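You operate a simulated robot arm through the tools that you are given. There is no shell and no other tool. Be economical: measure what you need, move in short steps, check, and stop when the job is done.

The job below is to be done with a simulated robot arm. You get a single attempt, and the scene is never put back.

Task
Pull the red and yellow bands on core one up to 400 N.
Fine: go by the meter: set it on each screw's housing in turn; it ends back on the trestle.

Only the result counts: the job must be done as asked and must still hold three seconds after the hand-in. Knocking over, shifting, dropping, spilling or breaking anything else fails it.

Robot
A 7-joint arm with a two-finger parallel gripper on a trunk, on a base that drives. Base frame: it is fixed to the floor where the robot stands at the start and does not move with it; the origin is under the middle of the robot, x ahead of it, y to its left, z up. Lengths are in m, angles in rad, forces in N, time in s.
Its first joint turns from -2.897 to 2.897 rad. Places, roughly: green band screw [0.5, -0.6, 0.3]; housing of the red band screw [0.6, -0.3, 0.3]; housing of the yellow band screw [0.6, -0.9, 0.3]; red band screw [0.6, -0.4, 0.3]; top of the trestle with the green frame [0.7, 0.4, 0.7]; yellow band screw [0.6, -0.9, 0.3]. Payload 3.43 kg.
Tool frame: the origin (TCP) lies between the finger pads and is the grasp point; the fingertips stand 0.03 m ahead of it; z points along the fingers, y is the line along which they close. The gripper opens to 0.094 m. The fingers are 0.028 m wide and 0.01 m thick; the gripper's body (0.05 by 0.096 m) begins 0.055 m behind the TCP.
Orientation is that of the tool frame in the base frame, as a unit quaternion [w, x, y, z]. With the fingers straight down and closing along the base's y, the tool's x points along the base's -x, its y along +y and its z along -z.

Tools
- The arm moves only by the tool jog_arm. Its argument "rows" is a list of rows, each an object (a shift or turn left out is 0, a gripper value left out holds the last) with "dp": the shift along the base's x, y, z in m, a list of three; "rot": the turn, a rotation vector about the base's x, y, z in rad, a list of three. In form: [{"dp": [tx, ty, tz], "rot": [rx, ry, rz]}, ...]. A call has 1 to 12 rows; each row is the pose to reach, as a shift and turn from the pose commanded when the call began. "gripper" is the gripper command, from -1 (shut) to 1 (fully open), values between in proportion, set as the call begins (left out, the last holds). Each row takes 0.2 s and may step no farther than 0.05 m and 0.15 rad from the row before; otherwise, or with a gripper value out of range, the whole call is refused. A pose out of reach is approached as far as the arm can. The call stops where the force on the tool passes 40 N (or 10 N more than at its start, if that is more) or the arm is blocked; 0.2 s more then pass. Each finger travels about 0.045 m/s and halts on what it meets, pressing with about 30 N; the grip force reading is that of the motor and also rises with nothing between the fingers. The clock runs only during rows and for 0.2 s after the last one: add rows that repeat a pose to give the fingers time. It gives the time, the measured TCP pose, the force on the tool (base axes), the opening and the grip force at its end, in the units of the frame above (readings bear some noise), with the torque about the TCP (base axes, N m) and any sound that the robot's microphone picked up.
- Cameras (640 x 400 px; columns grow to the right, rows downward): "scene" is now at [0.4867, 0.1536, 1.1005]; the picture's right is [-0.74, -0.68, 0.00], its down [-0.47, 0.51, -0.72] and it looks along [0.49, -0.53, -0.69] (base axes); focal length 214 px, centre (320, 200). "wrist" rides on the gripper at [0.076, 0.014, -0.102] in the tool frame; the picture's right is [-0.18, 0.98, 0.00], its down [-0.75, -0.14, -0.64] and it looks along [-0.63, -0.12, 0.77] (tool axes); focal length 243 px, centre (320, 200). There is no depth. A picture from a camera that has moved, and an enlarged one, comes with that camera's place and axes in the base frame and with its lens. The place of the scene camera against the robot may be out by one fixed shift of up to 0.012 m in any direction.
- grab_frame(camera): a new picture of that camera. The clock stands still meanwhile.
- slide_trunk(by): slides the trunk up (or, below 0, down) by that many m; the arm and the scene camera ride with it, the base frame stays. It gives what a move gives, with no picture.
- steer(legs): drives the robot by 1 to 6 legs, each [ahead, left, turn to the left] in m, m and rad, along the robot's own axes; the way and the turn of a leg run together, so that a leg with both is an arc; at most 1.5 m and 3.142 rad a leg. The arm and the cameras ride along, it lands a little off, and it stops where it bumps. It gives what a move gives.
- head_to(pan, tilt): turns the head with the scene camera to pan (to the left, within 1.798 rad either way) and tilt (down, from -0.506 to 1.204), counted from straight ahead of the robot. It gives what a move gives.
- close_up(camera, box): a new picture of the part [left, top, right, bottom] of that camera's present view, enlarged. The clock stands still meanwhile.
- close_job(): hands the job in; it is judged then, once.

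Work in short steps. Places have to be worked out from the pictures, the camera data and where the tool is seen: move nearer, look again, correct. Check each grasp and each placing, and mend what went wrong. You have 120 turns and 78 pictures in all, those below and enlarged ones among them. Open the gripper and draw the arm clear of the work before you hand the job in, unless the task says otherwise; then end with one line.

The tools are called after ">>>" by a JSON object that holds its "name" and its "arguments". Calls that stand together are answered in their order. jog_arm: Moves the arm, as the interface text tells. Its arguments: {"type":"object","properties":{"rows":{"type":"array"},"gripper":{"type":"number"}},"required":["rows"]} The other tools are called the same way: slide_trunk (by) slides the trunk up or down; steer (legs) drives the base; head_to (pan, tilt) turns the head that bears the scene camera; grab_frame (camera) takes a picture; close_up (camera, box) takes an enlarged picture of a part of a camera's view; close_job () hands the job in.

At the start:

```text
clock: 0.0
ee_pos: [0.5194, -0.2577, 1.0246]
ee_rot: [0.0, 0.0, 1.0, 0.0]
ft_force: [0.4, -0.3, -0.9]
torque: [-0.01, -0.01, -0.01]
width: 0.0939
grasp_force: 0.1
trunk travel left (down, up): [-0.213, 0.277]
robot x, y, heading: [-0.0024, -0.0029, 0.002]
head pan, tilt: [-0.829, 0.763]
```

scene: 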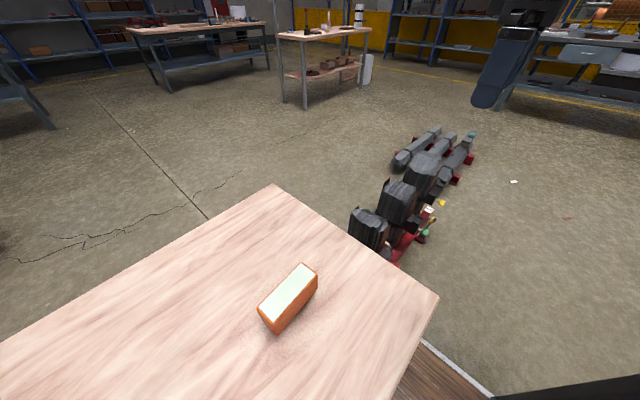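
wrist: 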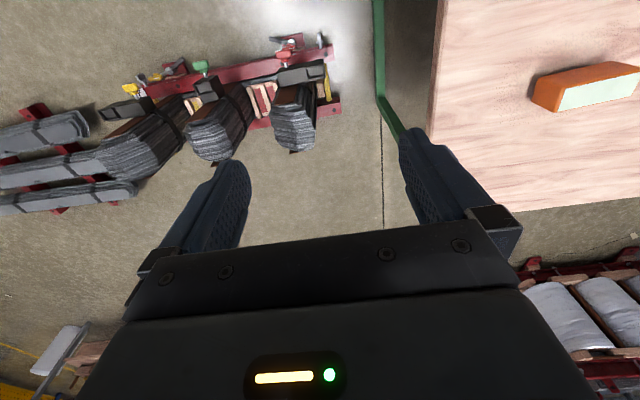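

The meter (orange block) is on the trestle top, and the cores stand on the floor to the right. I look closer at both.

>>> {"name": "close_up", "arguments": {"camera": "wrist", "box": [80, 20, 360, 195]}}

>>> {"name": "close_up", "arguments": {"camera": "scene", "box": [320, 110, 520, 280]}}

>>> {"name": "close_up", "arguments": {"camera": "scene", "box": [230, 240, 350, 350]}}

```text
2.29 times, centred on (220, 108) of wrist
camera zoom: at [0.4425, -0.2442, 1.1257], right [0.18, 0.98, 0.0], down [0.75, -0.14, 0.64], along [0.63, -0.12, -0.77], focal length 555 px, centre (549, 411)
```

zoom: 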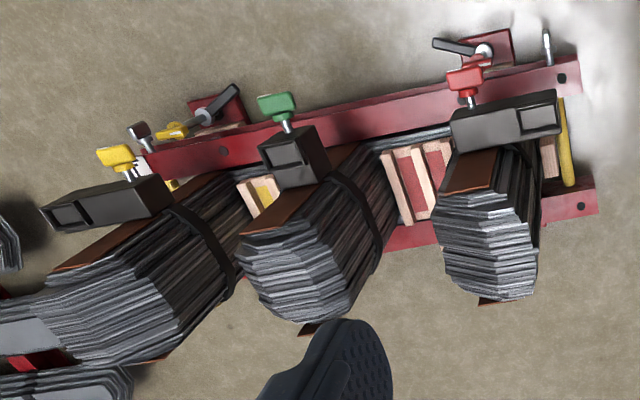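

```text
2.35 times, centred on (420, 195) of scene
camera zoom: at [0.4867, 0.1536, 1.1005], right [-0.74, -0.68, 0.0], down [-0.47, 0.51, -0.72], along [0.49, -0.53, -0.69], focal length 505 px, centre (85, 212)
```

zoom: 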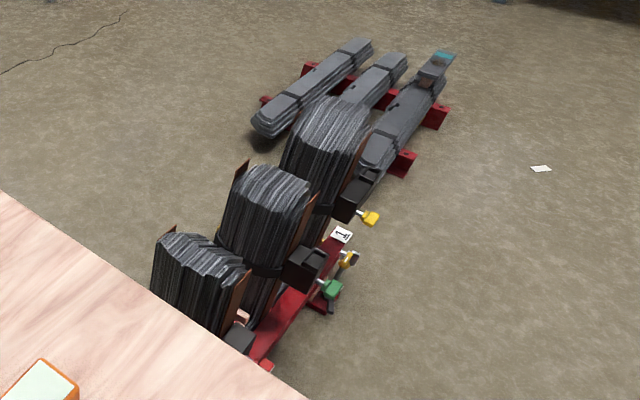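

```text
3.64 times, centred on (290, 295) of scene
camera zoom: at [0.4867, 0.1536, 1.1005], right [-0.74, -0.68, 0.0], down [-0.47, 0.51, -0.72], along [0.49, -0.53, -0.69], focal length 780 px, centre (429, -146)
```

zoom: 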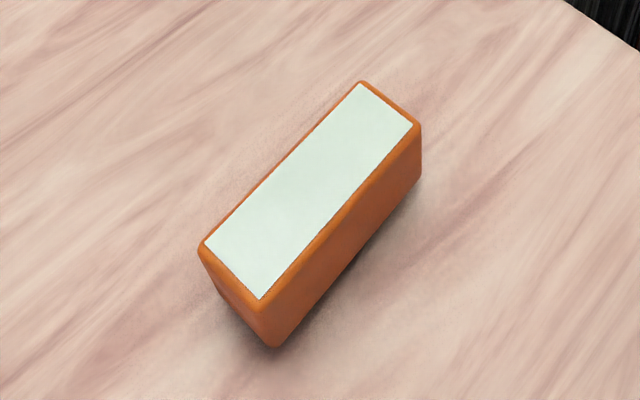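

I check the surroundings to the right of the robot before driving, with the head turned.

>>> {"name": "head_to", "arguments": {"pan": -1.2, "tilt": 0.9}}

>>> {"name": "grab_frame", "arguments": {"camera": "scene"}}

```text
clock: 0.8
ee_pos: [0.519, -0.2579, 1.0245]
ee_rot: [0.001, -0.001, 1.0, 0.0]
ft_force: [0.8, 0.5, 0.3]
torque: [0.0, -0.02, 0.04]
width: 0.094
grasp_force: 0.1
trunk travel left (down, up): [-0.213, 0.277]
robot x, y, heading: [-0.0018, 0.0038, 0.001]
head pan, tilt: [-1.201, 0.901]
```

```text
72 pictures are left
camera scene: at [0.4583, 0.1439, 1.0896], right [-0.93, -0.36, 0.0], down [-0.28, 0.73, -0.62], along [0.23, -0.58, -0.78], focal length 214 px, centre (320, 200)
```

scene: 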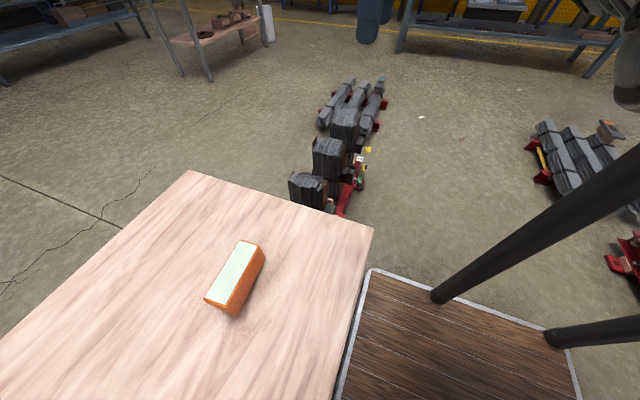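

The robot's deck reaches to about x 0.38, and other cores stand to its right rear. I look further backward before driving.

>>> {"name": "head_to", "arguments": {"pan": -1.79, "tilt": 0.6}}

>>> {"name": "grab_frame", "arguments": {"camera": "scene"}}

```text
clock: 1.8
ee_pos: [0.5199, -0.2588, 1.0249]
ee_rot: [0.0, 0.0, 1.0, 0.0]
ft_force: [-1.1, 1.1, -0.3]
torque: [-0.06, -0.02, 0.0]
width: 0.0942
grasp_force: 0.1
trunk travel left (down, up): [-0.213, 0.277]
robot x, y, heading: [-0.0013, -0.0025, 0.0]
head pan, tilt: [-1.791, 0.6]
```

```text
71 pictures are left
camera scene: at [0.4118, 0.128, 1.1143], right [-0.98, 0.22, 0.0], down [0.12, 0.55, -0.82], along [-0.18, -0.81, -0.57], focal length 214 px, centre (320, 200)
```

scene: 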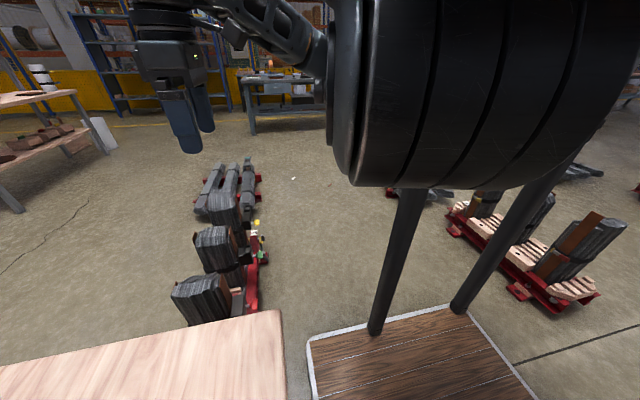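

The way is clear to the right and a bit back. First a closer look at the red screw with the wrist camera.

>>> {"name": "jog_arm", "arguments": {"rows": [{"dp": [-0.02, -0.02, -0.04]}, {"dp": [-0.04, -0.04, -0.08]}, {"dp": [-0.06, -0.06, -0.12]}, {"dp": [-0.08, -0.08, -0.16]}, {"dp": [-0.09, -0.09, -0.2]}, {"dp": [-0.1, -0.1, -0.24]}, {"dp": [-0.11, -0.11, -0.28]}, {"dp": [-0.12, -0.12, -0.32]}]}}

>>> {"name": "grab_frame", "arguments": {"camera": "wrist"}}

```text
clock: 3.2
ee_pos: [0.4744, -0.3396, 0.8132]
ee_rot: [-0.012, -0.082, 0.996, -0.016]
ft_force: [0.0, 0.7, 0.4]
torque: [0.04, 0.0, -0.01]
width: 0.094
grasp_force: 0.0
trunk travel left (down, up): [-0.213, 0.277]
robot x, y, heading: [0.0009, -0.0011, -0.004]
head pan, tilt: [-1.791, 0.6]
stopped in row 6: the arm was blocked; the commanded pose is now the measured one
```

```text
70 pictures are left
camera wrist: at [0.399, -0.3339, 0.9168], right [0.02, 1.0, -0.03], down [0.78, 0.01, 0.63], along [0.62, -0.04, -0.78], focal length 243 px, centre (320, 200)
```

wrist: 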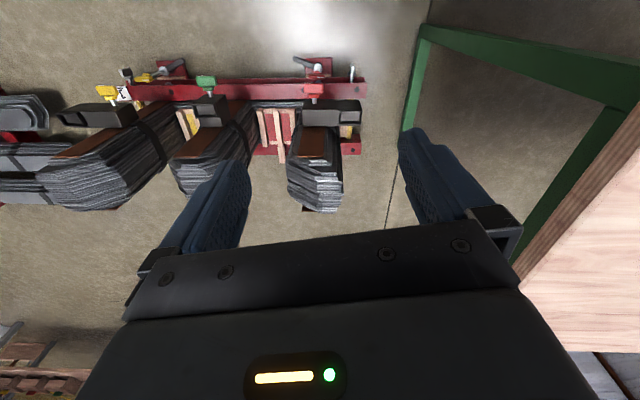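

The arm is at its inner reach limit there, so I drive back and to the right for a proper view of the core.

>>> {"name": "steer", "arguments": {"legs": [[-0.25, 0, 0], [0, -0.55, 0]]}}

>>> {"name": "head_to", "arguments": {"pan": 0.0, "tilt": 0.9}}

>>> {"name": "grab_frame", "arguments": {"camera": "scene"}}

```text
clock: 7.8
ee_pos: [0.2238, -0.8893, 0.812]
ee_rot: [-0.013, -0.083, 0.996, -0.015]
ft_force: [0.4, -0.1, -0.1]
torque: [0.01, 0.0, -0.01]
width: 0.094
grasp_force: 0.1
trunk travel left (down, up): [-0.213, 0.277]
robot x, y, heading: [-0.2526, -0.55, 0.001]
head pan, tilt: [-1.791, 0.6]
```

```text
clock: 9.6
ee_pos: [0.2225, -0.8891, 0.8124]
ee_rot: [-0.013, -0.083, 0.996, -0.016]
ft_force: [-0.5, -1.1, 0.9]
torque: [0.0, -0.02, 0.03]
width: 0.0939
grasp_force: 0.0
trunk travel left (down, up): [-0.213, 0.277]
robot x, y, heading: [-0.2504, -0.5505, -0.003]
head pan, tilt: [0.0, 0.901]
```

```text
69 pictures are left
camera scene: at [0.2552, -0.3375, 1.0892], right [0.0, -1.0, 0.0], down [-0.78, 0.0, -0.62], along [0.62, 0.0, -0.78], focal length 214 px, centre (320, 200)
```

scene: 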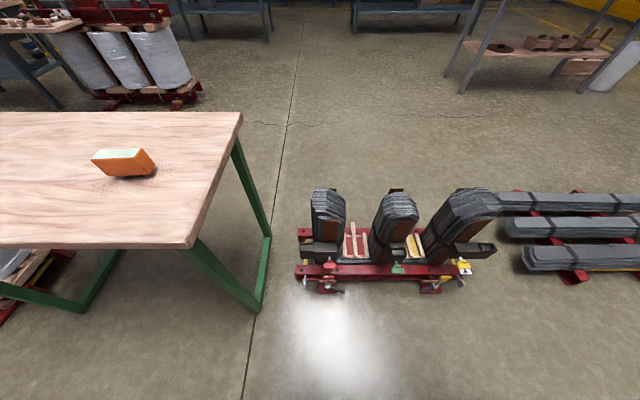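

Good frontal view of core one; I enlarge it.

>>> {"name": "close_up", "arguments": {"camera": "scene", "box": [285, 220, 395, 300]}}

>>> {"name": "close_up", "arguments": {"camera": "scene", "box": [390, 220, 500, 300]}}

```text
5.00 times, centred on (340, 260) of scene
camera zoom: at [0.2552, -0.3375, 1.0892], right [0.0, -1.0, 0.0], down [-0.78, 0.0, -0.62], along [0.62, 0.0, -0.78], focal length 1072 px, centre (220, -100)
```

zoom: 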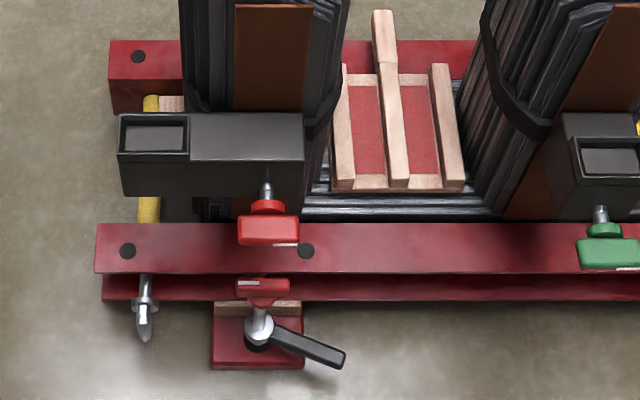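

```text
5.00 times, centred on (445, 260) of scene
camera zoom: at [0.2552, -0.3375, 1.0892], right [0.0, -1.0, 0.0], down [-0.78, 0.0, -0.62], along [0.62, 0.0, -0.78], focal length 1072 px, centre (-305, -100)
```

zoom: 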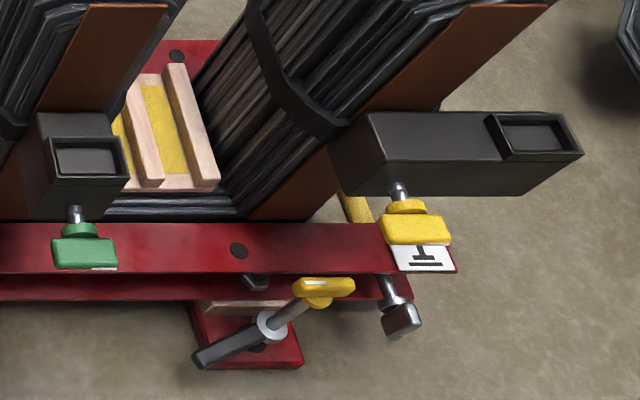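

Each housing has a pocket at one end, and the screws point toward the robot. I move the wrist camera closer above the yellow housing to see its details.

>>> {"name": "jog_arm", "arguments": {"rows": [{"dp": [0.045, 0.0, -0.02], "rot": [0.016, -0.013, -0.083]}, {"dp": [0.09, 0.0, -0.04], "rot": [0.032, -0.026, -0.166]}, {"dp": [0.13, 0.0, -0.07], "rot": [0.032, -0.026, -0.166]}, {"dp": [0.16, 0.0, -0.11], "rot": [0.032, -0.026, -0.166]}, {"dp": [0.18, 0.0, -0.155], "rot": [0.032, -0.026, -0.166]}, {"dp": [0.2, 0.0, -0.2], "rot": [0.032, -0.026, -0.166]}]}}

>>> {"name": "grab_frame", "arguments": {"camera": "wrist"}}

```text
clock: 11.0
ee_pos: [0.4239, -0.89, 0.6131]
ee_rot: [0.002, 0.001, 1.0, 0.001]
ft_force: [0.8, -0.4, 0.2]
torque: [0.02, -0.01, -0.02]
width: 0.094
grasp_force: 0.1
trunk travel left (down, up): [-0.213, 0.277]
robot x, y, heading: [-0.2529, -0.5486, 0.0]
head pan, tilt: [0.0, 0.901]
```

```text
66 pictures are left
camera wrist: at [0.3465, -0.8747, 0.7141], right [0.18, 0.98, 0.0], down [0.75, -0.14, 0.65], along [0.63, -0.12, -0.76], focal length 243 px, centre (320, 200)
```

wrist: 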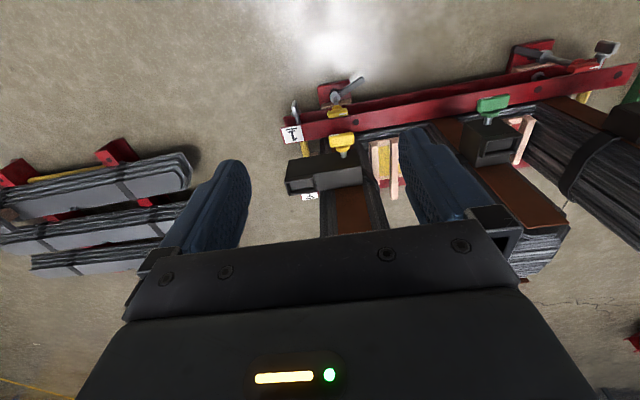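

I enlarge the yellow screw and housing.

>>> {"name": "close_up", "arguments": {"camera": "wrist", "box": [270, 70, 400, 205]}}

>>> {"name": "close_up", "arguments": {"camera": "wrist", "box": [450, 30, 640, 180]}}

```text
2.96 times, centred on (335, 138) of wrist
camera zoom: at [0.3465, -0.8747, 0.7141], right [0.18, 0.98, 0.0], down [0.75, -0.14, 0.65], along [0.63, -0.12, -0.76], focal length 719 px, centre (276, 385)
```

zoom: 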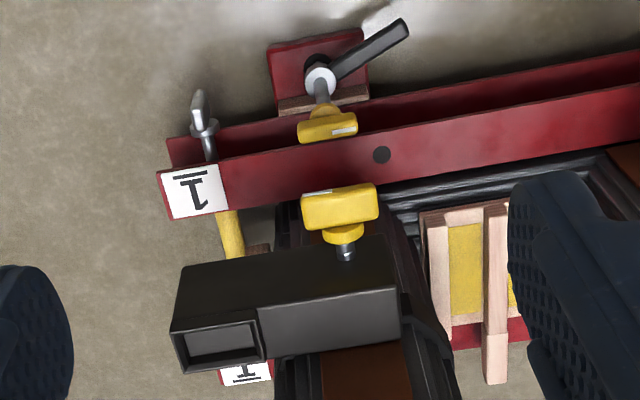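

```text
2.67 times, centred on (545, 105) of wrist
camera zoom: at [0.3465, -0.8747, 0.7141], right [0.18, 0.98, 0.0], down [0.75, -0.14, 0.65], along [0.63, -0.12, -0.76], focal length 647 px, centre (-280, 453)
```

zoom: 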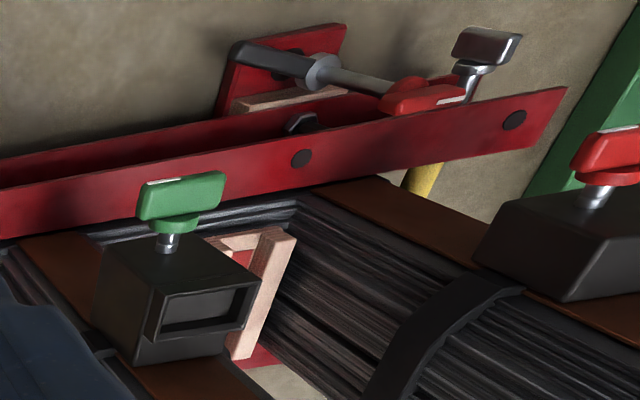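

The pocket opens upward at the outer end of each housing. Now I need the meter's details: raise the arm and drive left in front of the trestle.

>>> {"name": "jog_arm", "arguments": {"rows": [{"dp": [0, 0, 0.05]}, {"dp": [0, 0, 0.1]}, {"dp": [0, 0, 0.15]}, {"dp": [0, 0, 0.2]}, {"dp": [0, 0.02, 0.25]}, {"dp": [0, 0.05, 0.29]}, {"dp": [0, 0.1, 0.29]}, {"dp": [0, 0.15, 0.29]}, {"dp": [0, 0.2, 0.29]}]}}

>>> {"name": "steer", "arguments": {"legs": [[0, 0.6, 0]]}}

>>> {"name": "grab_frame", "arguments": {"camera": "wrist"}}

```text
refused: row 5 steps farther than a row can; nothing moved
```

```text
clock: 14.4
ee_pos: [0.4232, -0.2882, 0.6132]
ee_rot: [0.002, 0.0, 1.0, 0.001]
ft_force: [1.0, 0.6, -0.2]
torque: [-0.01, 0.04, -0.02]
width: 0.0938
grasp_force: 0.0
trunk travel left (down, up): [-0.213, 0.277]
robot x, y, heading: [-0.2503, 0.0506, 0.0]
head pan, tilt: [0.0, 0.901]
```

```text
63 pictures are left
camera wrist: at [0.3465, -0.274, 0.7145], right [0.19, 0.98, 0.0], down [0.75, -0.14, 0.64], along [0.63, -0.12, -0.76], focal length 243 px, centre (320, 200)
```

wrist: 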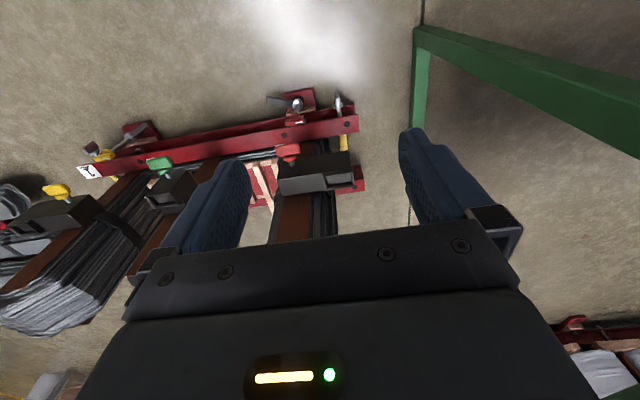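

The arm move was refused (step too long) but the drive went safely. From here I take an enlarged view of the red screw, and then raise the arm.

>>> {"name": "close_up", "arguments": {"camera": "wrist", "box": [250, 80, 380, 205]}}

>>> {"name": "jog_arm", "arguments": {"rows": [{"dp": [0, 0, 0.05]}, {"dp": [0, 0, 0.1]}, {"dp": [0, 0, 0.15]}, {"dp": [0, 0, 0.2]}, {"dp": [0, 0.0, 0.25]}, {"dp": [0, 0.04, 0.27]}, {"dp": [0, 0.08, 0.29]}, {"dp": [0, 0.12, 0.29]}, {"dp": [0, 0.16, 0.29]}, {"dp": [0, 0.2, 0.29]}, {"dp": [0, 0.24, 0.29]}, {"dp": [0, 0.28, 0.29]}]}}

```text
3.20 times, centred on (315, 142) of wrist
camera zoom: at [0.3465, -0.274, 0.7145], right [0.19, 0.98, 0.0], down [0.75, -0.14, 0.64], along [0.63, -0.12, -0.76], focal length 776 px, centre (336, 384)
```

zoom: 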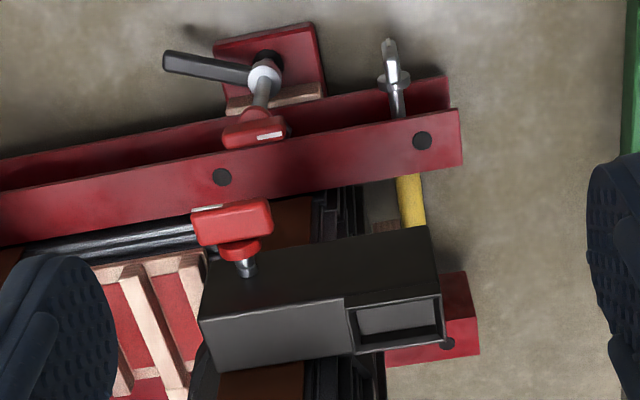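

```text
clock: 17.0
ee_pos: [0.4222, -0.0097, 0.9028]
ee_rot: [0.003, 0.002, 1.0, 0.0]
ft_force: [-0.8, -0.7, -0.8]
torque: [0.02, -0.02, 0.01]
width: 0.0942
grasp_force: 0.1
trunk travel left (down, up): [-0.213, 0.277]
robot x, y, heading: [-0.2505, 0.0507, -0.004]
head pan, tilt: [0.0, 0.901]
```

Now a look at the meter.

>>> {"name": "grab_frame", "arguments": {"camera": "wrist"}}

>>> {"name": "grab_frame", "arguments": {"camera": "scene"}}

```text
61 pictures are left
camera wrist: at [0.3458, 0.0058, 1.0041], right [0.19, 0.98, 0.0], down [0.75, -0.15, 0.64], along [0.63, -0.12, -0.76], focal length 243 px, centre (320, 200)
```

wrist: 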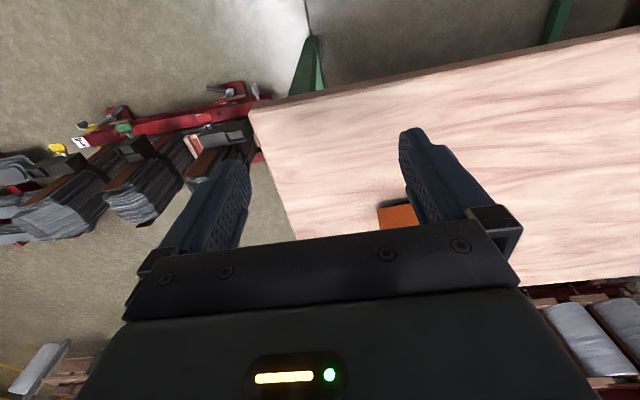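

```text
60 pictures are left
camera scene: at [0.2552, 0.2634, 1.0897], right [0.0, -1.0, 0.0], down [-0.78, 0.0, -0.62], along [0.62, 0.0, -0.78], focal length 214 px, centre (320, 200)
```

scene: 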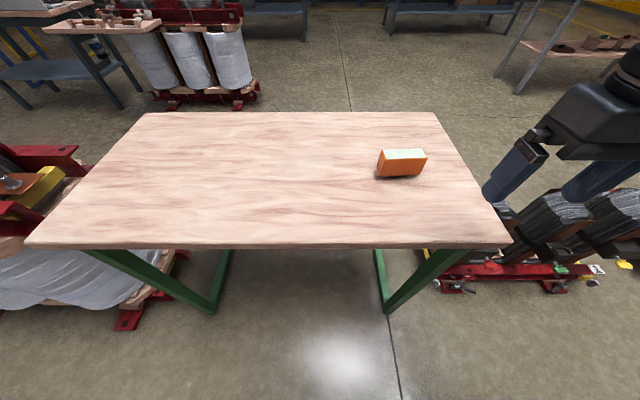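

I enlarge the meter.

>>> {"name": "close_up", "arguments": {"camera": "scene", "box": [365, 138, 445, 188]}}

```text
8.00 times, centred on (405, 163) of scene
camera zoom: at [0.2552, 0.2634, 1.0897], right [0.0, -1.0, 0.0], down [-0.78, 0.0, -0.62], along [0.62, 0.0, -0.78], focal length 1716 px, centre (-360, 496)
```

zoom: 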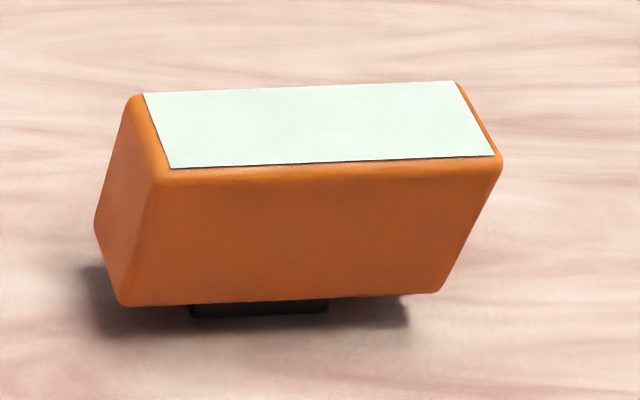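

The meter (about 0.095 x 0.04 x 0.05 m) has a black foot beneath that fits the pockets; it sits near (0.64, 0.07), yawed about 0.06 rad. I turn the tool so the fingers close across its short side, and move above it.

>>> {"name": "jog_arm", "arguments": {"rows": [{"dp": [0.02, 0.007, 0], "rot": [0, 0, -0.14]}, {"dp": [0.04, 0.014, 0], "rot": [0, 0, -0.28]}, {"dp": [0.06, 0.021, 0], "rot": [0, 0, -0.42]}, {"dp": [0.08, 0.028, 0], "rot": [0, 0, -0.56]}, {"dp": [0.1, 0.035, 0], "rot": [0, 0, -0.7]}, {"dp": [0.12, 0.042, 0], "rot": [0, 0, -0.84]}, {"dp": [0.14, 0.049, 0], "rot": [0, 0, -0.98]}, {"dp": [0.16, 0.056, 0], "rot": [0, 0, -1.12]}, {"dp": [0.18, 0.063, 0], "rot": [0, 0, -1.26]}, {"dp": [0.2, 0.07, 0], "rot": [0, 0, -1.39]}, {"dp": [0.218, 0.09, 0], "rot": [0, 0, -1.51]}]}}

>>> {"name": "grab_frame", "arguments": {"camera": "wrist"}}

```text
clock: 19.4
ee_pos: [0.6414, 0.0813, 0.9038]
ee_rot: [0.002, 0.687, 0.726, -0.001]
ft_force: [0.0, -0.2, 0.4]
torque: [0.04, -0.03, -0.01]
width: 0.094
grasp_force: 0.0
trunk travel left (down, up): [-0.213, 0.277]
robot x, y, heading: [-0.2502, 0.049, -0.0]
head pan, tilt: [0.0, 0.901]
```

```text
58 pictures are left
camera wrist: at [0.6507, 0.1588, 1.0045], right [0.99, -0.13, 0.0], down [-0.1, -0.76, 0.64], along [-0.08, -0.64, -0.76], focal length 243 px, centre (320, 200)
```

wrist: 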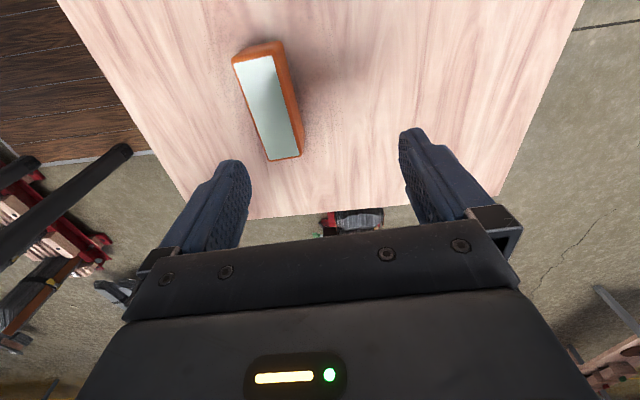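

Wrist view puts the meter at about (0.60, 0.09) with its top near z 0.806. I correct and descend a little, then look again.

>>> {"name": "jog_arm", "arguments": {"rows": [{"dp": [-0.04, 0.01, 0]}, {"dp": [-0.04, 0.018, -0.03]}]}}

>>> {"name": "grab_frame", "arguments": {"camera": "wrist"}}

>>> {"name": "grab_frame", "arguments": {"camera": "scene"}}

```text
clock: 20.0
ee_pos: [0.6012, 0.1005, 0.873]
ee_rot: [0.002, 0.686, 0.728, 0.0]
ft_force: [0.0, -0.3, 0.0]
torque: [0.0, 0.0, 0.01]
width: 0.0941
grasp_force: 0.1
trunk travel left (down, up): [-0.213, 0.277]
robot x, y, heading: [-0.2508, 0.0508, -0.001]
head pan, tilt: [0.0, 0.901]
```

```text
57 pictures are left
camera wrist: at [0.6107, 0.1774, 0.9746], right [0.99, -0.13, 0.0], down [-0.1, -0.76, 0.64], along [-0.08, -0.64, -0.76], focal length 243 px, centre (320, 200)
```

wrist: 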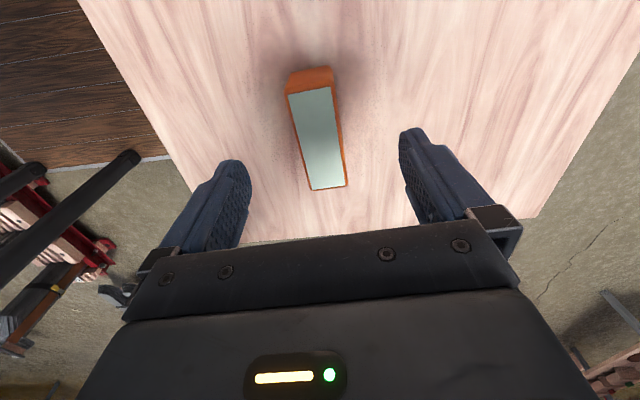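

```text
56 pictures are left
camera scene: at [0.2552, 0.264, 1.0896], right [0.0, -1.0, 0.0], down [-0.78, 0.0, -0.62], along [0.62, 0.0, -0.78], focal length 214 px, centre (320, 200)
```

scene: 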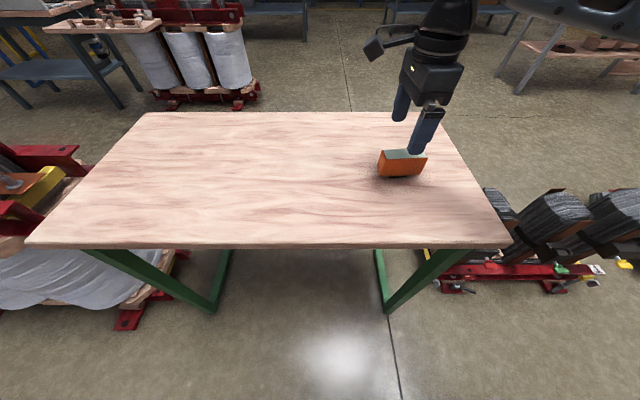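

Two wrist views agree: the meter's centre is (0.600, 0.096), top z 0.807. I descend, gripping slightly toward its +y end (to stay clear of the red limb later), and close.

>>> {"name": "jog_arm", "arguments": {"rows": [{"dp": [-0.001, 0.006, -0.03]}, {"dp": [-0.001, 0.006, -0.06]}, {"dp": [-0.001, 0.006, -0.084]}]}}

>>> {"name": "grab_frame", "arguments": {"camera": "wrist"}}

```text
clock: 20.8
ee_pos: [0.6001, 0.1054, 0.7893]
ee_rot: [0.002, 0.687, 0.727, -0.001]
ft_force: [-0.7, -0.3, -0.5]
torque: [-0.01, -0.02, -0.01]
width: 0.094
grasp_force: 0.0
trunk travel left (down, up): [-0.213, 0.277]
robot x, y, heading: [-0.2541, 0.0539, 0.002]
head pan, tilt: [0.0, 0.901]
```

```text
55 pictures are left
camera wrist: at [0.6102, 0.1836, 0.8903], right [0.99, -0.13, 0.0], down [-0.1, -0.76, 0.64], along [-0.08, -0.64, -0.76], focal length 243 px, centre (320, 200)
```

wrist: 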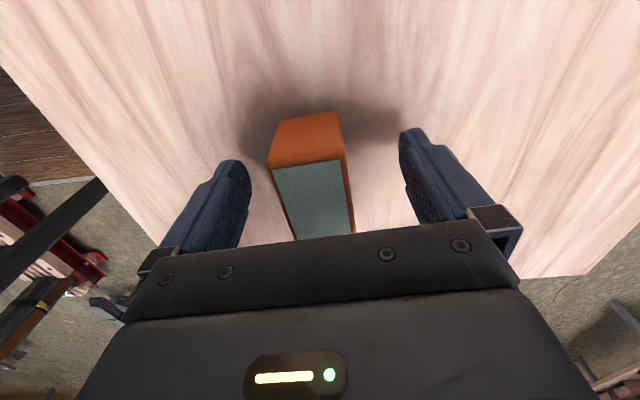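

Fingers straddle the meter. Close the gripper.

>>> {"name": "jog_arm", "arguments": {"rows": [{"dp": [0, 0, 0]}, {"dp": [0, 0, 0]}, {"dp": [0, 0, 0]}, {"dp": [0, 0, 0]}, {"dp": [0, 0, 0]}], "gripper": -1}}

```text
clock: 22.0
ee_pos: [0.6008, 0.1066, 0.7906]
ee_rot: [0.001, 0.686, 0.727, 0.0]
ft_force: [-1.3, 0.3, 1.3]
torque: [0.0, 0.03, -0.01]
width: 0.0403
grasp_force: 30.4
trunk travel left (down, up): [-0.213, 0.277]
robot x, y, heading: [-0.2494, 0.05, -0.006]
head pan, tilt: [0.0, 0.901]
```

Meter gripped (width 0.040, 30 N). Lift it straight up.

>>> {"name": "jog_arm", "arguments": {"rows": [{"dp": [0, 0, 0.02]}, {"dp": [0, 0, 0.06]}, {"dp": [0, 0, 0.1]}, {"dp": [0, 0, 0.13]}]}}

>>> {"name": "close_up", "arguments": {"camera": "scene", "box": [350, 60, 470, 180]}}

```text
clock: 23.0
ee_pos: [0.6012, 0.106, 0.9192]
ee_rot: [0.001, 0.686, 0.727, -0.001]
ft_force: [1.0, -0.1, -2.5]
torque: [0.0, -0.01, -0.01]
width: 0.04
grasp_force: 30.1
trunk travel left (down, up): [-0.213, 0.277]
robot x, y, heading: [-0.2527, 0.0522, 0.002]
head pan, tilt: [0.0, 0.901]
```

```text
3.33 times, centred on (410, 120) of scene
camera zoom: at [0.2555, 0.264, 1.0894], right [0.0, -1.0, 0.0], down [-0.78, 0.0, -0.62], along [0.62, 0.0, -0.78], focal length 715 px, centre (20, 467)
```

zoom: 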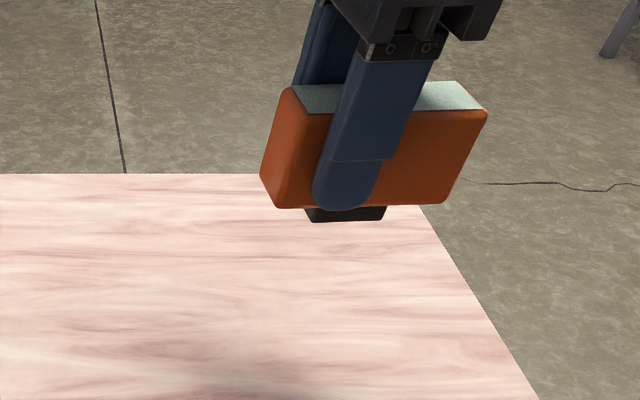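

The meter is level with its foot free below. I drive right so that the hand comes over the red housing.

>>> {"name": "steer", "arguments": {"legs": [[0, -0.4, 0]]}}

```text
clock: 25.4
ee_pos: [0.5998, -0.2932, 0.9188]
ee_rot: [0.002, 0.687, 0.727, 0.0]
ft_force: [0.1, 0.5, -2.8]
torque: [0.04, -0.02, -0.02]
width: 0.0403
grasp_force: 30.1
trunk travel left (down, up): [-0.213, 0.277]
robot x, y, heading: [-0.2504, -0.346, -0.001]
head pan, tilt: [0.0, 0.901]
```

Now descend toward the red pocket, squaring the meter (turn -0.06), to a height for a check view.

>>> {"name": "jog_arm", "arguments": {"rows": [{"dp": [0.005, 0.004, -0.04], "rot": [0, 0, -0.02]}, {"dp": [0.01, 0.008, -0.08], "rot": [0, 0, -0.04]}, {"dp": [0.015, 0.012, -0.12], "rot": [0, 0, -0.06]}, {"dp": [0.02, 0.016, -0.16], "rot": [0, 0, -0.06]}, {"dp": [0.024, 0.016, -0.2], "rot": [0, 0, -0.06]}, {"dp": [0.024, 0.016, -0.24], "rot": [0, 0, -0.06]}, {"dp": [0.024, 0.016, -0.28], "rot": [0, 0, -0.06]}, {"dp": [0.024, 0.016, -0.32], "rot": [0, 0, -0.06]}, {"dp": [0.024, 0.016, -0.36], "rot": [0, 0, -0.06]}]}}

>>> {"name": "grab_frame", "arguments": {"camera": "wrist"}}

>>> {"name": "grab_frame", "arguments": {"camera": "scene"}}

```text
clock: 27.4
ee_pos: [0.6248, -0.276, 0.5576]
ee_rot: [0.002, 0.708, 0.706, -0.001]
ft_force: [0.9, -0.2, -1.0]
torque: [0.03, 0.01, -0.01]
width: 0.0402
grasp_force: 30.6
trunk travel left (down, up): [-0.213, 0.277]
robot x, y, heading: [-0.2513, -0.3509, -0.009]
head pan, tilt: [0.0, 0.901]
```

```text
53 pictures are left
camera wrist: at [0.6379, -0.1991, 0.6598], right [0.98, -0.19, 0.0], down [-0.14, -0.75, 0.64], along [-0.12, -0.63, -0.76], focal length 243 px, centre (320, 200)
```

wrist: 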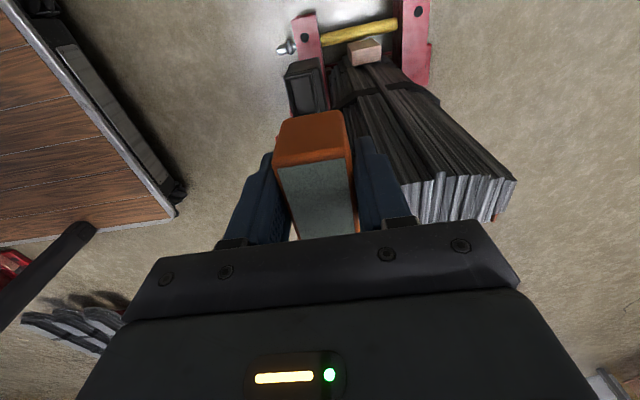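

```text
52 pictures are left
camera scene: at [0.2547, -0.1338, 1.0897], right [0.0, -1.0, 0.0], down [-0.78, 0.0, -0.62], along [0.62, 0.0, -0.78], focal length 214 px, centre (320, 200)
```

scene: 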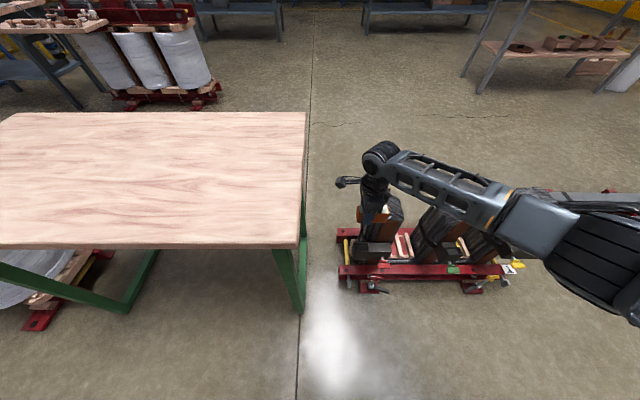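

The pocket shows ahead of the meter in the wrist view; I enlarge it to measure.

>>> {"name": "close_up", "arguments": {"camera": "wrist", "box": [260, 40, 380, 130]}}

```text
4.44 times, centred on (320, 85) of wrist
camera zoom: at [0.6379, -0.1991, 0.6598], right [0.98, -0.19, 0.0], down [-0.14, -0.75, 0.64], along [-0.12, -0.63, -0.76], focal length 1078 px, centre (320, 711)
```

zoom: 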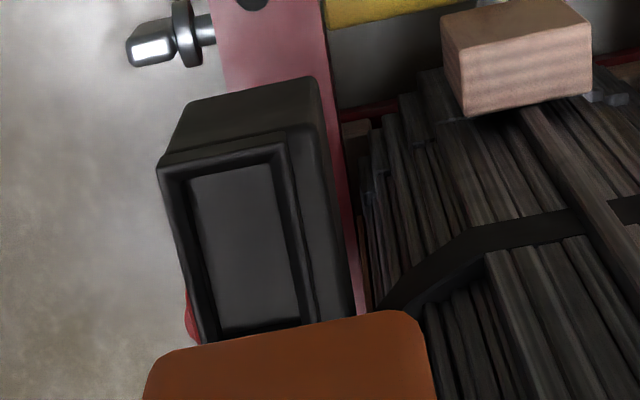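

Solving the two views: pocket rim centre about (0.602, -0.287, 0.364), aligned with y; the meter's centre is 0.0165 behind the TCP in -y. I lower to just above the rim and check from the scene camera.

>>> {"name": "jog_arm", "arguments": {"rows": [{"dp": [-0.023, 0.005, -0.03]}, {"dp": [-0.023, 0.005, -0.07]}, {"dp": [-0.023, 0.005, -0.1]}, {"dp": [-0.023, 0.005, -0.12]}]}}

>>> {"name": "head_to", "arguments": {"pan": -0.3, "tilt": 0.95}}

>>> {"name": "grab_frame", "arguments": {"camera": "scene"}}

>>> {"name": "close_up", "arguments": {"camera": "wrist", "box": [240, 40, 400, 160]}}

```text
clock: 28.4
ee_pos: [0.6012, -0.2725, 0.438]
ee_rot: [0.002, 0.707, 0.707, -0.001]
ft_force: [-0.1, -0.8, -2.3]
torque: [0.06, 0.01, 0.02]
width: 0.0403
grasp_force: 30.0
trunk travel left (down, up): [-0.213, 0.277]
robot x, y, heading: [-0.2561, -0.3423, -0.004]
head pan, tilt: [0.0, 0.901]
```

```text
clock: 29.2
ee_pos: [0.6012, -0.2718, 0.4394]
ee_rot: [0.002, 0.708, 0.706, 0.0]
ft_force: [-0.2, -0.7, -1.7]
torque: [0.07, 0.01, -0.01]
width: 0.04
grasp_force: 29.9
trunk travel left (down, up): [-0.213, 0.277]
robot x, y, heading: [-0.2525, -0.3491, -0.002]
head pan, tilt: [-0.3, 0.949]
```

```text
50 pictures are left
camera scene: at [0.2487, -0.1551, 1.0859], right [-0.3, -0.95, 0.0], down [-0.78, 0.24, -0.58], along [0.56, -0.17, -0.81], focal length 214 px, centre (320, 200)
```

scene: 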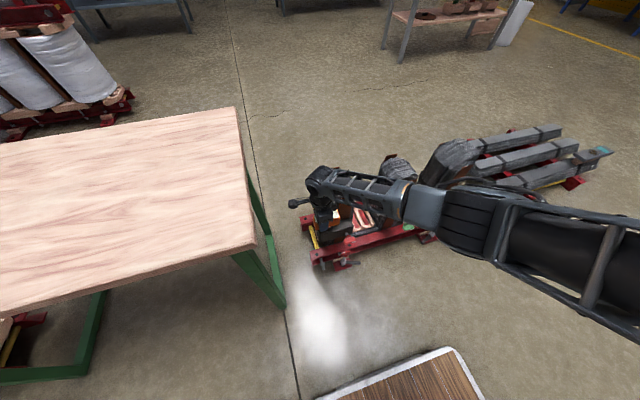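

```text
3.33 times, centred on (320, 100) of wrist
camera zoom: at [0.615, -0.1952, 0.5401], right [0.98, -0.19, 0.0], down [-0.14, -0.75, 0.64], along [-0.12, -0.63, -0.76], focal length 809 px, centre (320, 533)
```

zoom: 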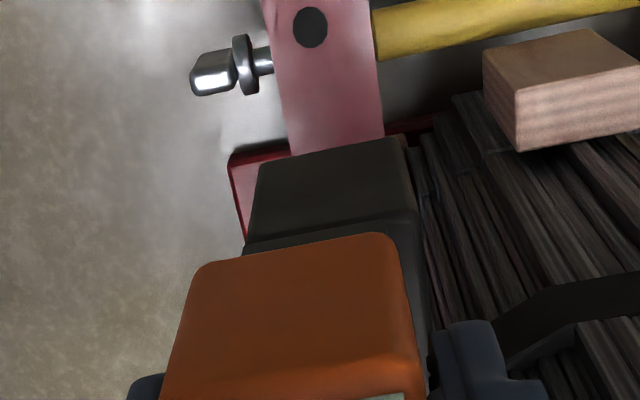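

I enlarge the scene view around the meter and pocket.

>>> {"name": "close_up", "arguments": {"camera": "scene", "box": [295, 190, 375, 270]}}

```text
5.00 times, centred on (335, 230) of scene
camera zoom: at [0.2487, -0.1551, 1.0859], right [-0.3, -0.95, 0.0], down [-0.78, 0.24, -0.58], along [0.56, -0.17, -0.81], focal length 1072 px, centre (245, 50)
```

zoom: 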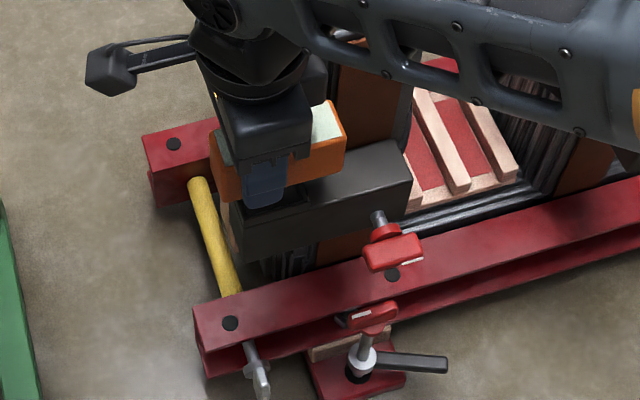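

Combining all views with sharper camera axes: pocket centre about (0.604, -0.2865), rim z about 0.35; the foot is now about 2–3 mm off. I correct and descend slowly, watching the force.

>>> {"name": "jog_arm", "arguments": {"rows": [{"dp": [0.003, 0.002, 0]}, {"dp": [0.003, 0.002, -0.01]}, {"dp": [0.003, 0.002, -0.02]}, {"dp": [0.003, 0.002, -0.03]}, {"dp": [0.003, 0.002, -0.035]}, {"dp": [0.003, 0.002, -0.04]}]}}

>>> {"name": "close_up", "arguments": {"camera": "wrist", "box": [240, 40, 400, 160]}}

>>> {"name": "close_up", "arguments": {"camera": "scene", "box": [310, 200, 360, 250]}}

```text
clock: 30.6
ee_pos: [0.6039, -0.2685, 0.4009]
ee_rot: [0.001, 0.709, 0.706, 0.0]
ft_force: [-13.4, 1.2, 25.3]
torque: [-0.04, 0.37, -0.01]
width: 0.0405
grasp_force: 29.7
trunk travel left (down, up): [-0.213, 0.277]
robot x, y, heading: [-0.2534, -0.3454, -0.006]
head pan, tilt: [-0.3, 0.949]
```

```text
3.33 times, centred on (320, 100) of wrist
camera zoom: at [0.6178, -0.192, 0.5018], right [0.98, -0.19, 0.0], down [-0.14, -0.75, 0.64], along [-0.12, -0.63, -0.77], focal length 809 px, centre (320, 533)
```

zoom: 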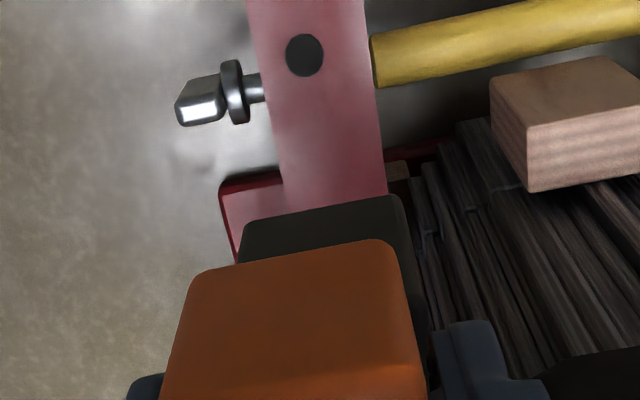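

```text
8.00 times, centred on (335, 225) of scene
camera zoom: at [0.2478, -0.1552, 1.0868], right [-0.3, -0.95, 0.0], down [-0.78, 0.24, -0.58], along [0.56, -0.17, -0.81], focal length 1716 px, centre (200, 0)
```

zoom: 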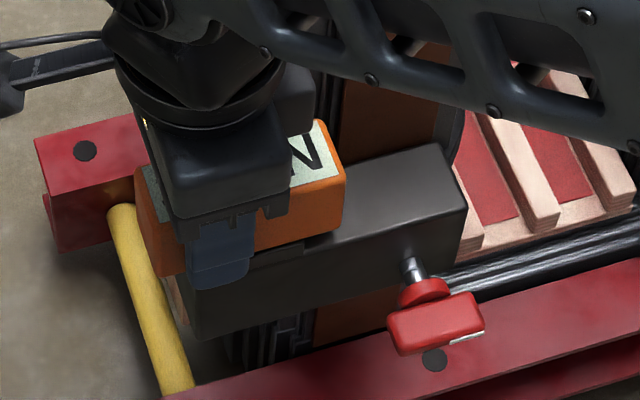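

The display has come alive ("N"), with 25 N upward and -13 N sideways: the foot is in the mouth but rubbing on the +x wall. I ease it -x and see.

>>> {"name": "jog_arm", "arguments": {"rows": [{"dp": [-0.0015, 0, 0.002]}, {"dp": [-0.003, 0, 0.002]}, {"dp": [-0.003, 0, 0.0]}]}}

```text
clock: 31.4
ee_pos: [0.6014, -0.2701, 0.3995]
ee_rot: [0.003, 0.709, 0.706, 0.0]
ft_force: [-5.5, -2.1, 20.9]
torque: [-0.1, 0.16, -0.03]
width: 0.0401
grasp_force: 30.1
trunk travel left (down, up): [-0.213, 0.277]
robot x, y, heading: [-0.2564, -0.3465, -0.007]
head pan, tilt: [-0.3, 0.949]
```

Lateral force fell to -5 N. A bit more -x and a small press to see whether it sinks.

>>> {"name": "jog_arm", "arguments": {"rows": [{"dp": [-0.0015, 0, 0.0]}, {"dp": [-0.0015, 0, -0.002]}]}}

>>> {"name": "close_up", "arguments": {"camera": "scene", "box": [310, 200, 360, 250]}}

```text
clock: 32.0
ee_pos: [0.6018, -0.269, 0.3985]
ee_rot: [0.003, 0.708, 0.706, 0.0]
ft_force: [2.7, -0.9, 25.1]
torque: [-0.09, -0.09, 0.02]
width: 0.0403
grasp_force: 29.8
trunk travel left (down, up): [-0.213, 0.277]
robot x, y, heading: [-0.2533, -0.3459, -0.003]
head pan, tilt: [-0.3, 0.949]
```

```text
8.00 times, centred on (335, 225) of scene
camera zoom: at [0.2482, -0.1553, 1.0864], right [-0.3, -0.95, 0.0], down [-0.78, 0.24, -0.58], along [0.56, -0.17, -0.81], focal length 1716 px, centre (200, 0)
```

zoom: 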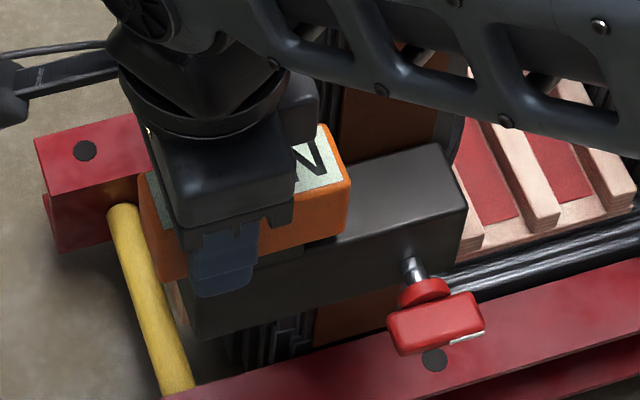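

It stays put with balanced lateral force: the foot appears seated. I relax the press and open the fingers partly.

>>> {"name": "jog_arm", "arguments": {"rows": [{"dp": [0, 0, 0.002]}, {"dp": [0, 0, 0.002]}, {"dp": [0, 0, 0.002]}, {"dp": [0, 0, 0.002]}], "gripper": 0.4}}

>>> {"name": "close_up", "arguments": {"camera": "scene", "box": [310, 200, 360, 250]}}

```text
clock: 33.0
ee_pos: [0.5999, -0.2685, 0.399]
ee_rot: [0.002, 0.708, 0.706, 0.0]
ft_force: [0.4, -0.3, -0.8]
torque: [0.01, 0.0, -0.01]
width: 0.0659
grasp_force: 0.2
trunk travel left (down, up): [-0.213, 0.277]
robot x, y, heading: [-0.2499, -0.3457, -0.001]
head pan, tilt: [-0.3, 0.949]
```

```text
8.00 times, centred on (335, 225) of scene
camera zoom: at [0.2487, -0.1551, 1.0859], right [-0.3, -0.95, 0.0], down [-0.78, 0.24, -0.58], along [0.56, -0.17, -0.81], focal length 1716 px, centre (200, 0)
```

zoom: 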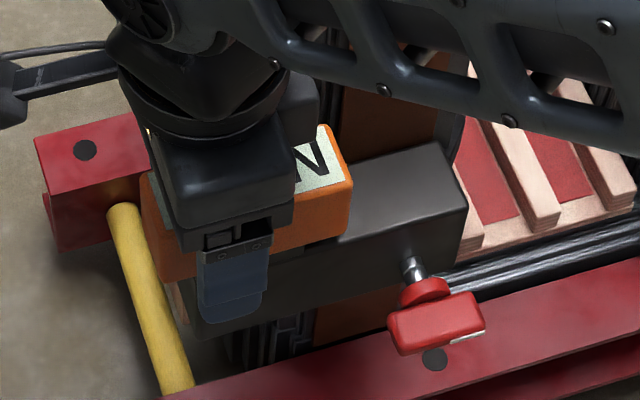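

Released, the meter stands. I lift the hand straight up and look.

>>> {"name": "jog_arm", "arguments": {"rows": [{"dp": [0, 0, 0.03]}, {"dp": [0, 0, 0.07]}, {"dp": [0, 0, 0.12]}, {"dp": [0, 0, 0.17]}, {"dp": [-0.04, 0, 0.19]}, {"dp": [-0.08, 0, 0.21]}]}}

>>> {"name": "close_up", "arguments": {"camera": "scene", "box": [305, 195, 385, 270]}}

```text
clock: 34.5
ee_pos: [0.5183, -0.2685, 0.6097]
ee_rot: [0.002, 0.708, 0.706, -0.001]
ft_force: [-0.4, 0.7, 0.4]
torque: [-0.01, 0.0, 0.01]
width: 0.0659
grasp_force: 0.0
trunk travel left (down, up): [-0.213, 0.277]
robot x, y, heading: [-0.252, -0.3443, -0.005]
head pan, tilt: [-0.3, 0.949]
```

```text
5.33 times, centred on (345, 232) of scene
camera zoom: at [0.2488, -0.1551, 1.0859], right [-0.3, -0.95, 0.0], down [-0.78, 0.24, -0.58], along [0.56, -0.17, -0.81], focal length 1144 px, centre (187, 27)
```

zoom: 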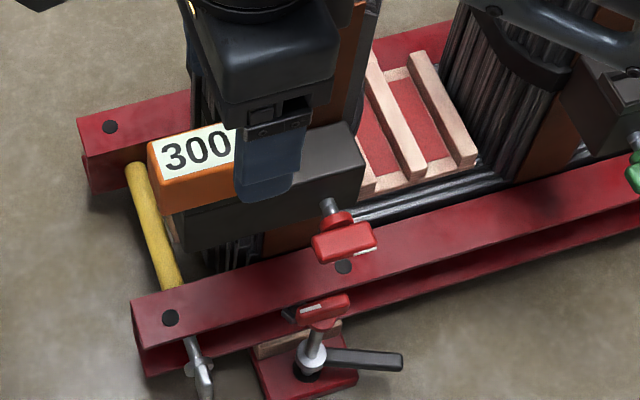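

The meter reads 300 N on the red housing. Now the screw: its wing is near (0.555, -0.375, 0.302), axis along x. I turn the tool to point along +x (fingers closing vertically) at a safe height.

>>> {"name": "jog_arm", "arguments": {"rows": [{"dp": [-0.01, -0.015, 0], "rot": [0, -0.143, 0]}, {"dp": [-0.02, -0.03, 0], "rot": [0, -0.286, 0]}, {"dp": [-0.03, -0.045, 0], "rot": [0, -0.428, 0]}, {"dp": [-0.04, -0.06, 0], "rot": [0, -0.571, 0]}, {"dp": [-0.045, -0.075, 0], "rot": [0, -0.714, 0]}, {"dp": [-0.05, -0.09, 0], "rot": [0, -0.857, 0]}, {"dp": [-0.055, -0.1, 0], "rot": [0, -1.0, 0]}, {"dp": [-0.06, -0.107, 0], "rot": [0, -1.142, 0]}, {"dp": [-0.06, -0.107, 0], "rot": [0, -1.285, 0]}, {"dp": [-0.06, -0.107, 0], "rot": [0, -1.428, 0]}, {"dp": [-0.06, -0.107, 0], "rot": [0, -1.571, 0]}]}}

```text
clock: 36.9
ee_pos: [0.4585, -0.3752, 0.61]
ee_rot: [0.501, 0.501, 0.498, 0.5]
ft_force: [0.0, 0.3, 0.0]
torque: [-0.02, 0.0, 0.01]
width: 0.0657
grasp_force: 0.1
trunk travel left (down, up): [-0.213, 0.277]
robot x, y, heading: [-0.2552, -0.3469, 0.0]
head pan, tilt: [-0.3, 0.949]
```

Reached. I lower the trunk so the hand comes near the screw height.

>>> {"name": "slide_trunk", "arguments": {"by": -0.2}}

>>> {"name": "grab_frame", "arguments": {"camera": "wrist"}}

>>> {"name": "grab_frame", "arguments": {"camera": "scene"}}

```text
clock: 39.0
ee_pos: [0.4599, -0.3755, 0.4101]
ee_rot: [0.5, 0.501, 0.498, 0.501]
ft_force: [0.0, -0.8, -1.1]
torque: [0.01, 0.01, -0.03]
width: 0.0657
grasp_force: 0.0
trunk travel left (down, up): [-0.013, 0.477]
robot x, y, heading: [-0.2531, -0.3491, -0.002]
head pan, tilt: [-0.3, 0.949]
```

```text
42 pictures are left
camera wrist: at [0.3571, -0.2992, 0.423], right [0.0, -0.19, 0.98], down [-0.64, -0.75, -0.14], along [0.76, -0.63, -0.12], focal length 243 px, centre (320, 200)
```

wrist: 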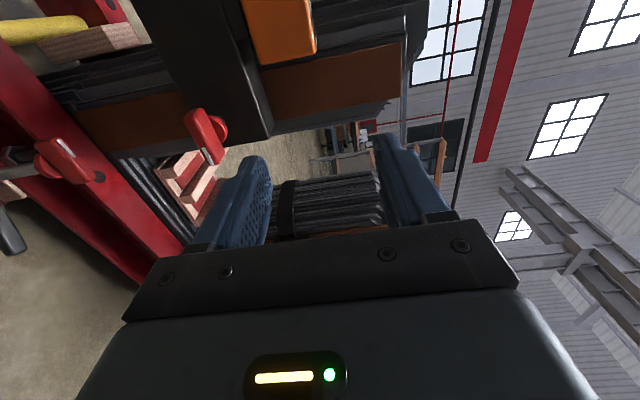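

```text
41 pictures are left
camera scene: at [0.2486, -0.1552, 0.886], right [-0.3, -0.95, 0.0], down [-0.78, 0.24, -0.58], along [0.56, -0.17, -0.81], focal length 214 px, centre (320, 200)
```

scene: 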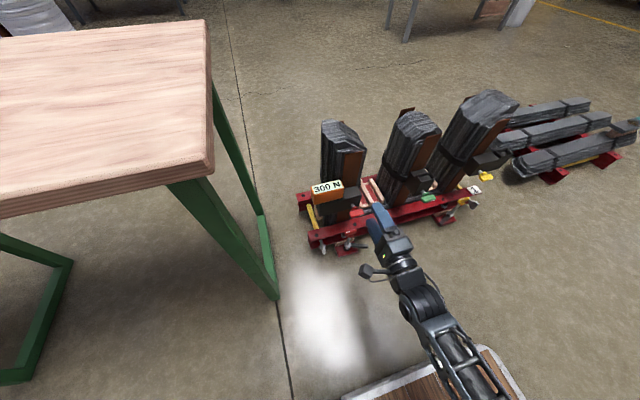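

I enlarge the wing in the wrist view to see its shape and place.

>>> {"name": "close_up", "arguments": {"camera": "wrist", "box": [150, 80, 270, 180]}}

```text
4.00 times, centred on (210, 130) of wrist
camera zoom: at [0.3571, -0.2992, 0.423], right [0.0, -0.19, 0.98], down [-0.64, -0.75, -0.14], along [0.76, -0.63, -0.12], focal length 970 px, centre (760, 480)
```

zoom: 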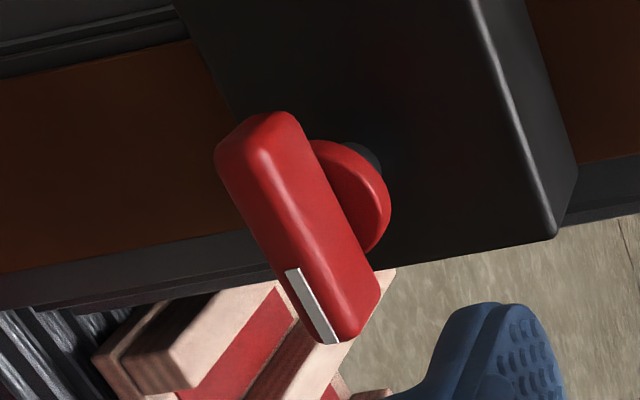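

The wing is a bar about 0.05 m long along y, centred near (0.563, -0.376, 0.303), on a collar, axis +x. I lower to its height still in front of it.

>>> {"name": "jog_arm", "arguments": {"rows": [{"dp": [0, 0, -0.04]}, {"dp": [0, -0.001, -0.08]}, {"dp": [0, -0.001, -0.107]}, {"dp": [0.03, -0.001, -0.107]}]}}

>>> {"name": "grab_frame", "arguments": {"camera": "wrist"}}

```text
clock: 40.0
ee_pos: [0.4902, -0.377, 0.3027]
ee_rot: [0.501, 0.502, 0.497, 0.5]
ft_force: [-0.2, 0.6, -0.9]
torque: [-0.01, 0.01, -0.03]
width: 0.0656
grasp_force: 0.0
trunk travel left (down, up): [-0.013, 0.477]
robot x, y, heading: [-0.2531, -0.3522, -0.004]
head pan, tilt: [-0.3, 0.949]
```

```text
39 pictures are left
camera wrist: at [0.3867, -0.3005, 0.3161], right [0.0, -0.19, 0.98], down [-0.65, -0.75, -0.14], along [0.76, -0.63, -0.12], focal length 243 px, centre (320, 200)
```

wrist: 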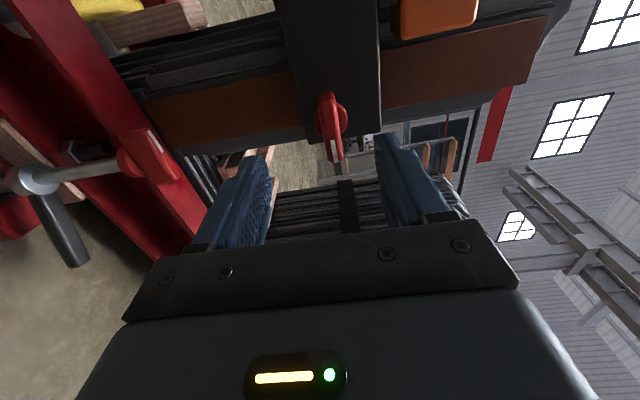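

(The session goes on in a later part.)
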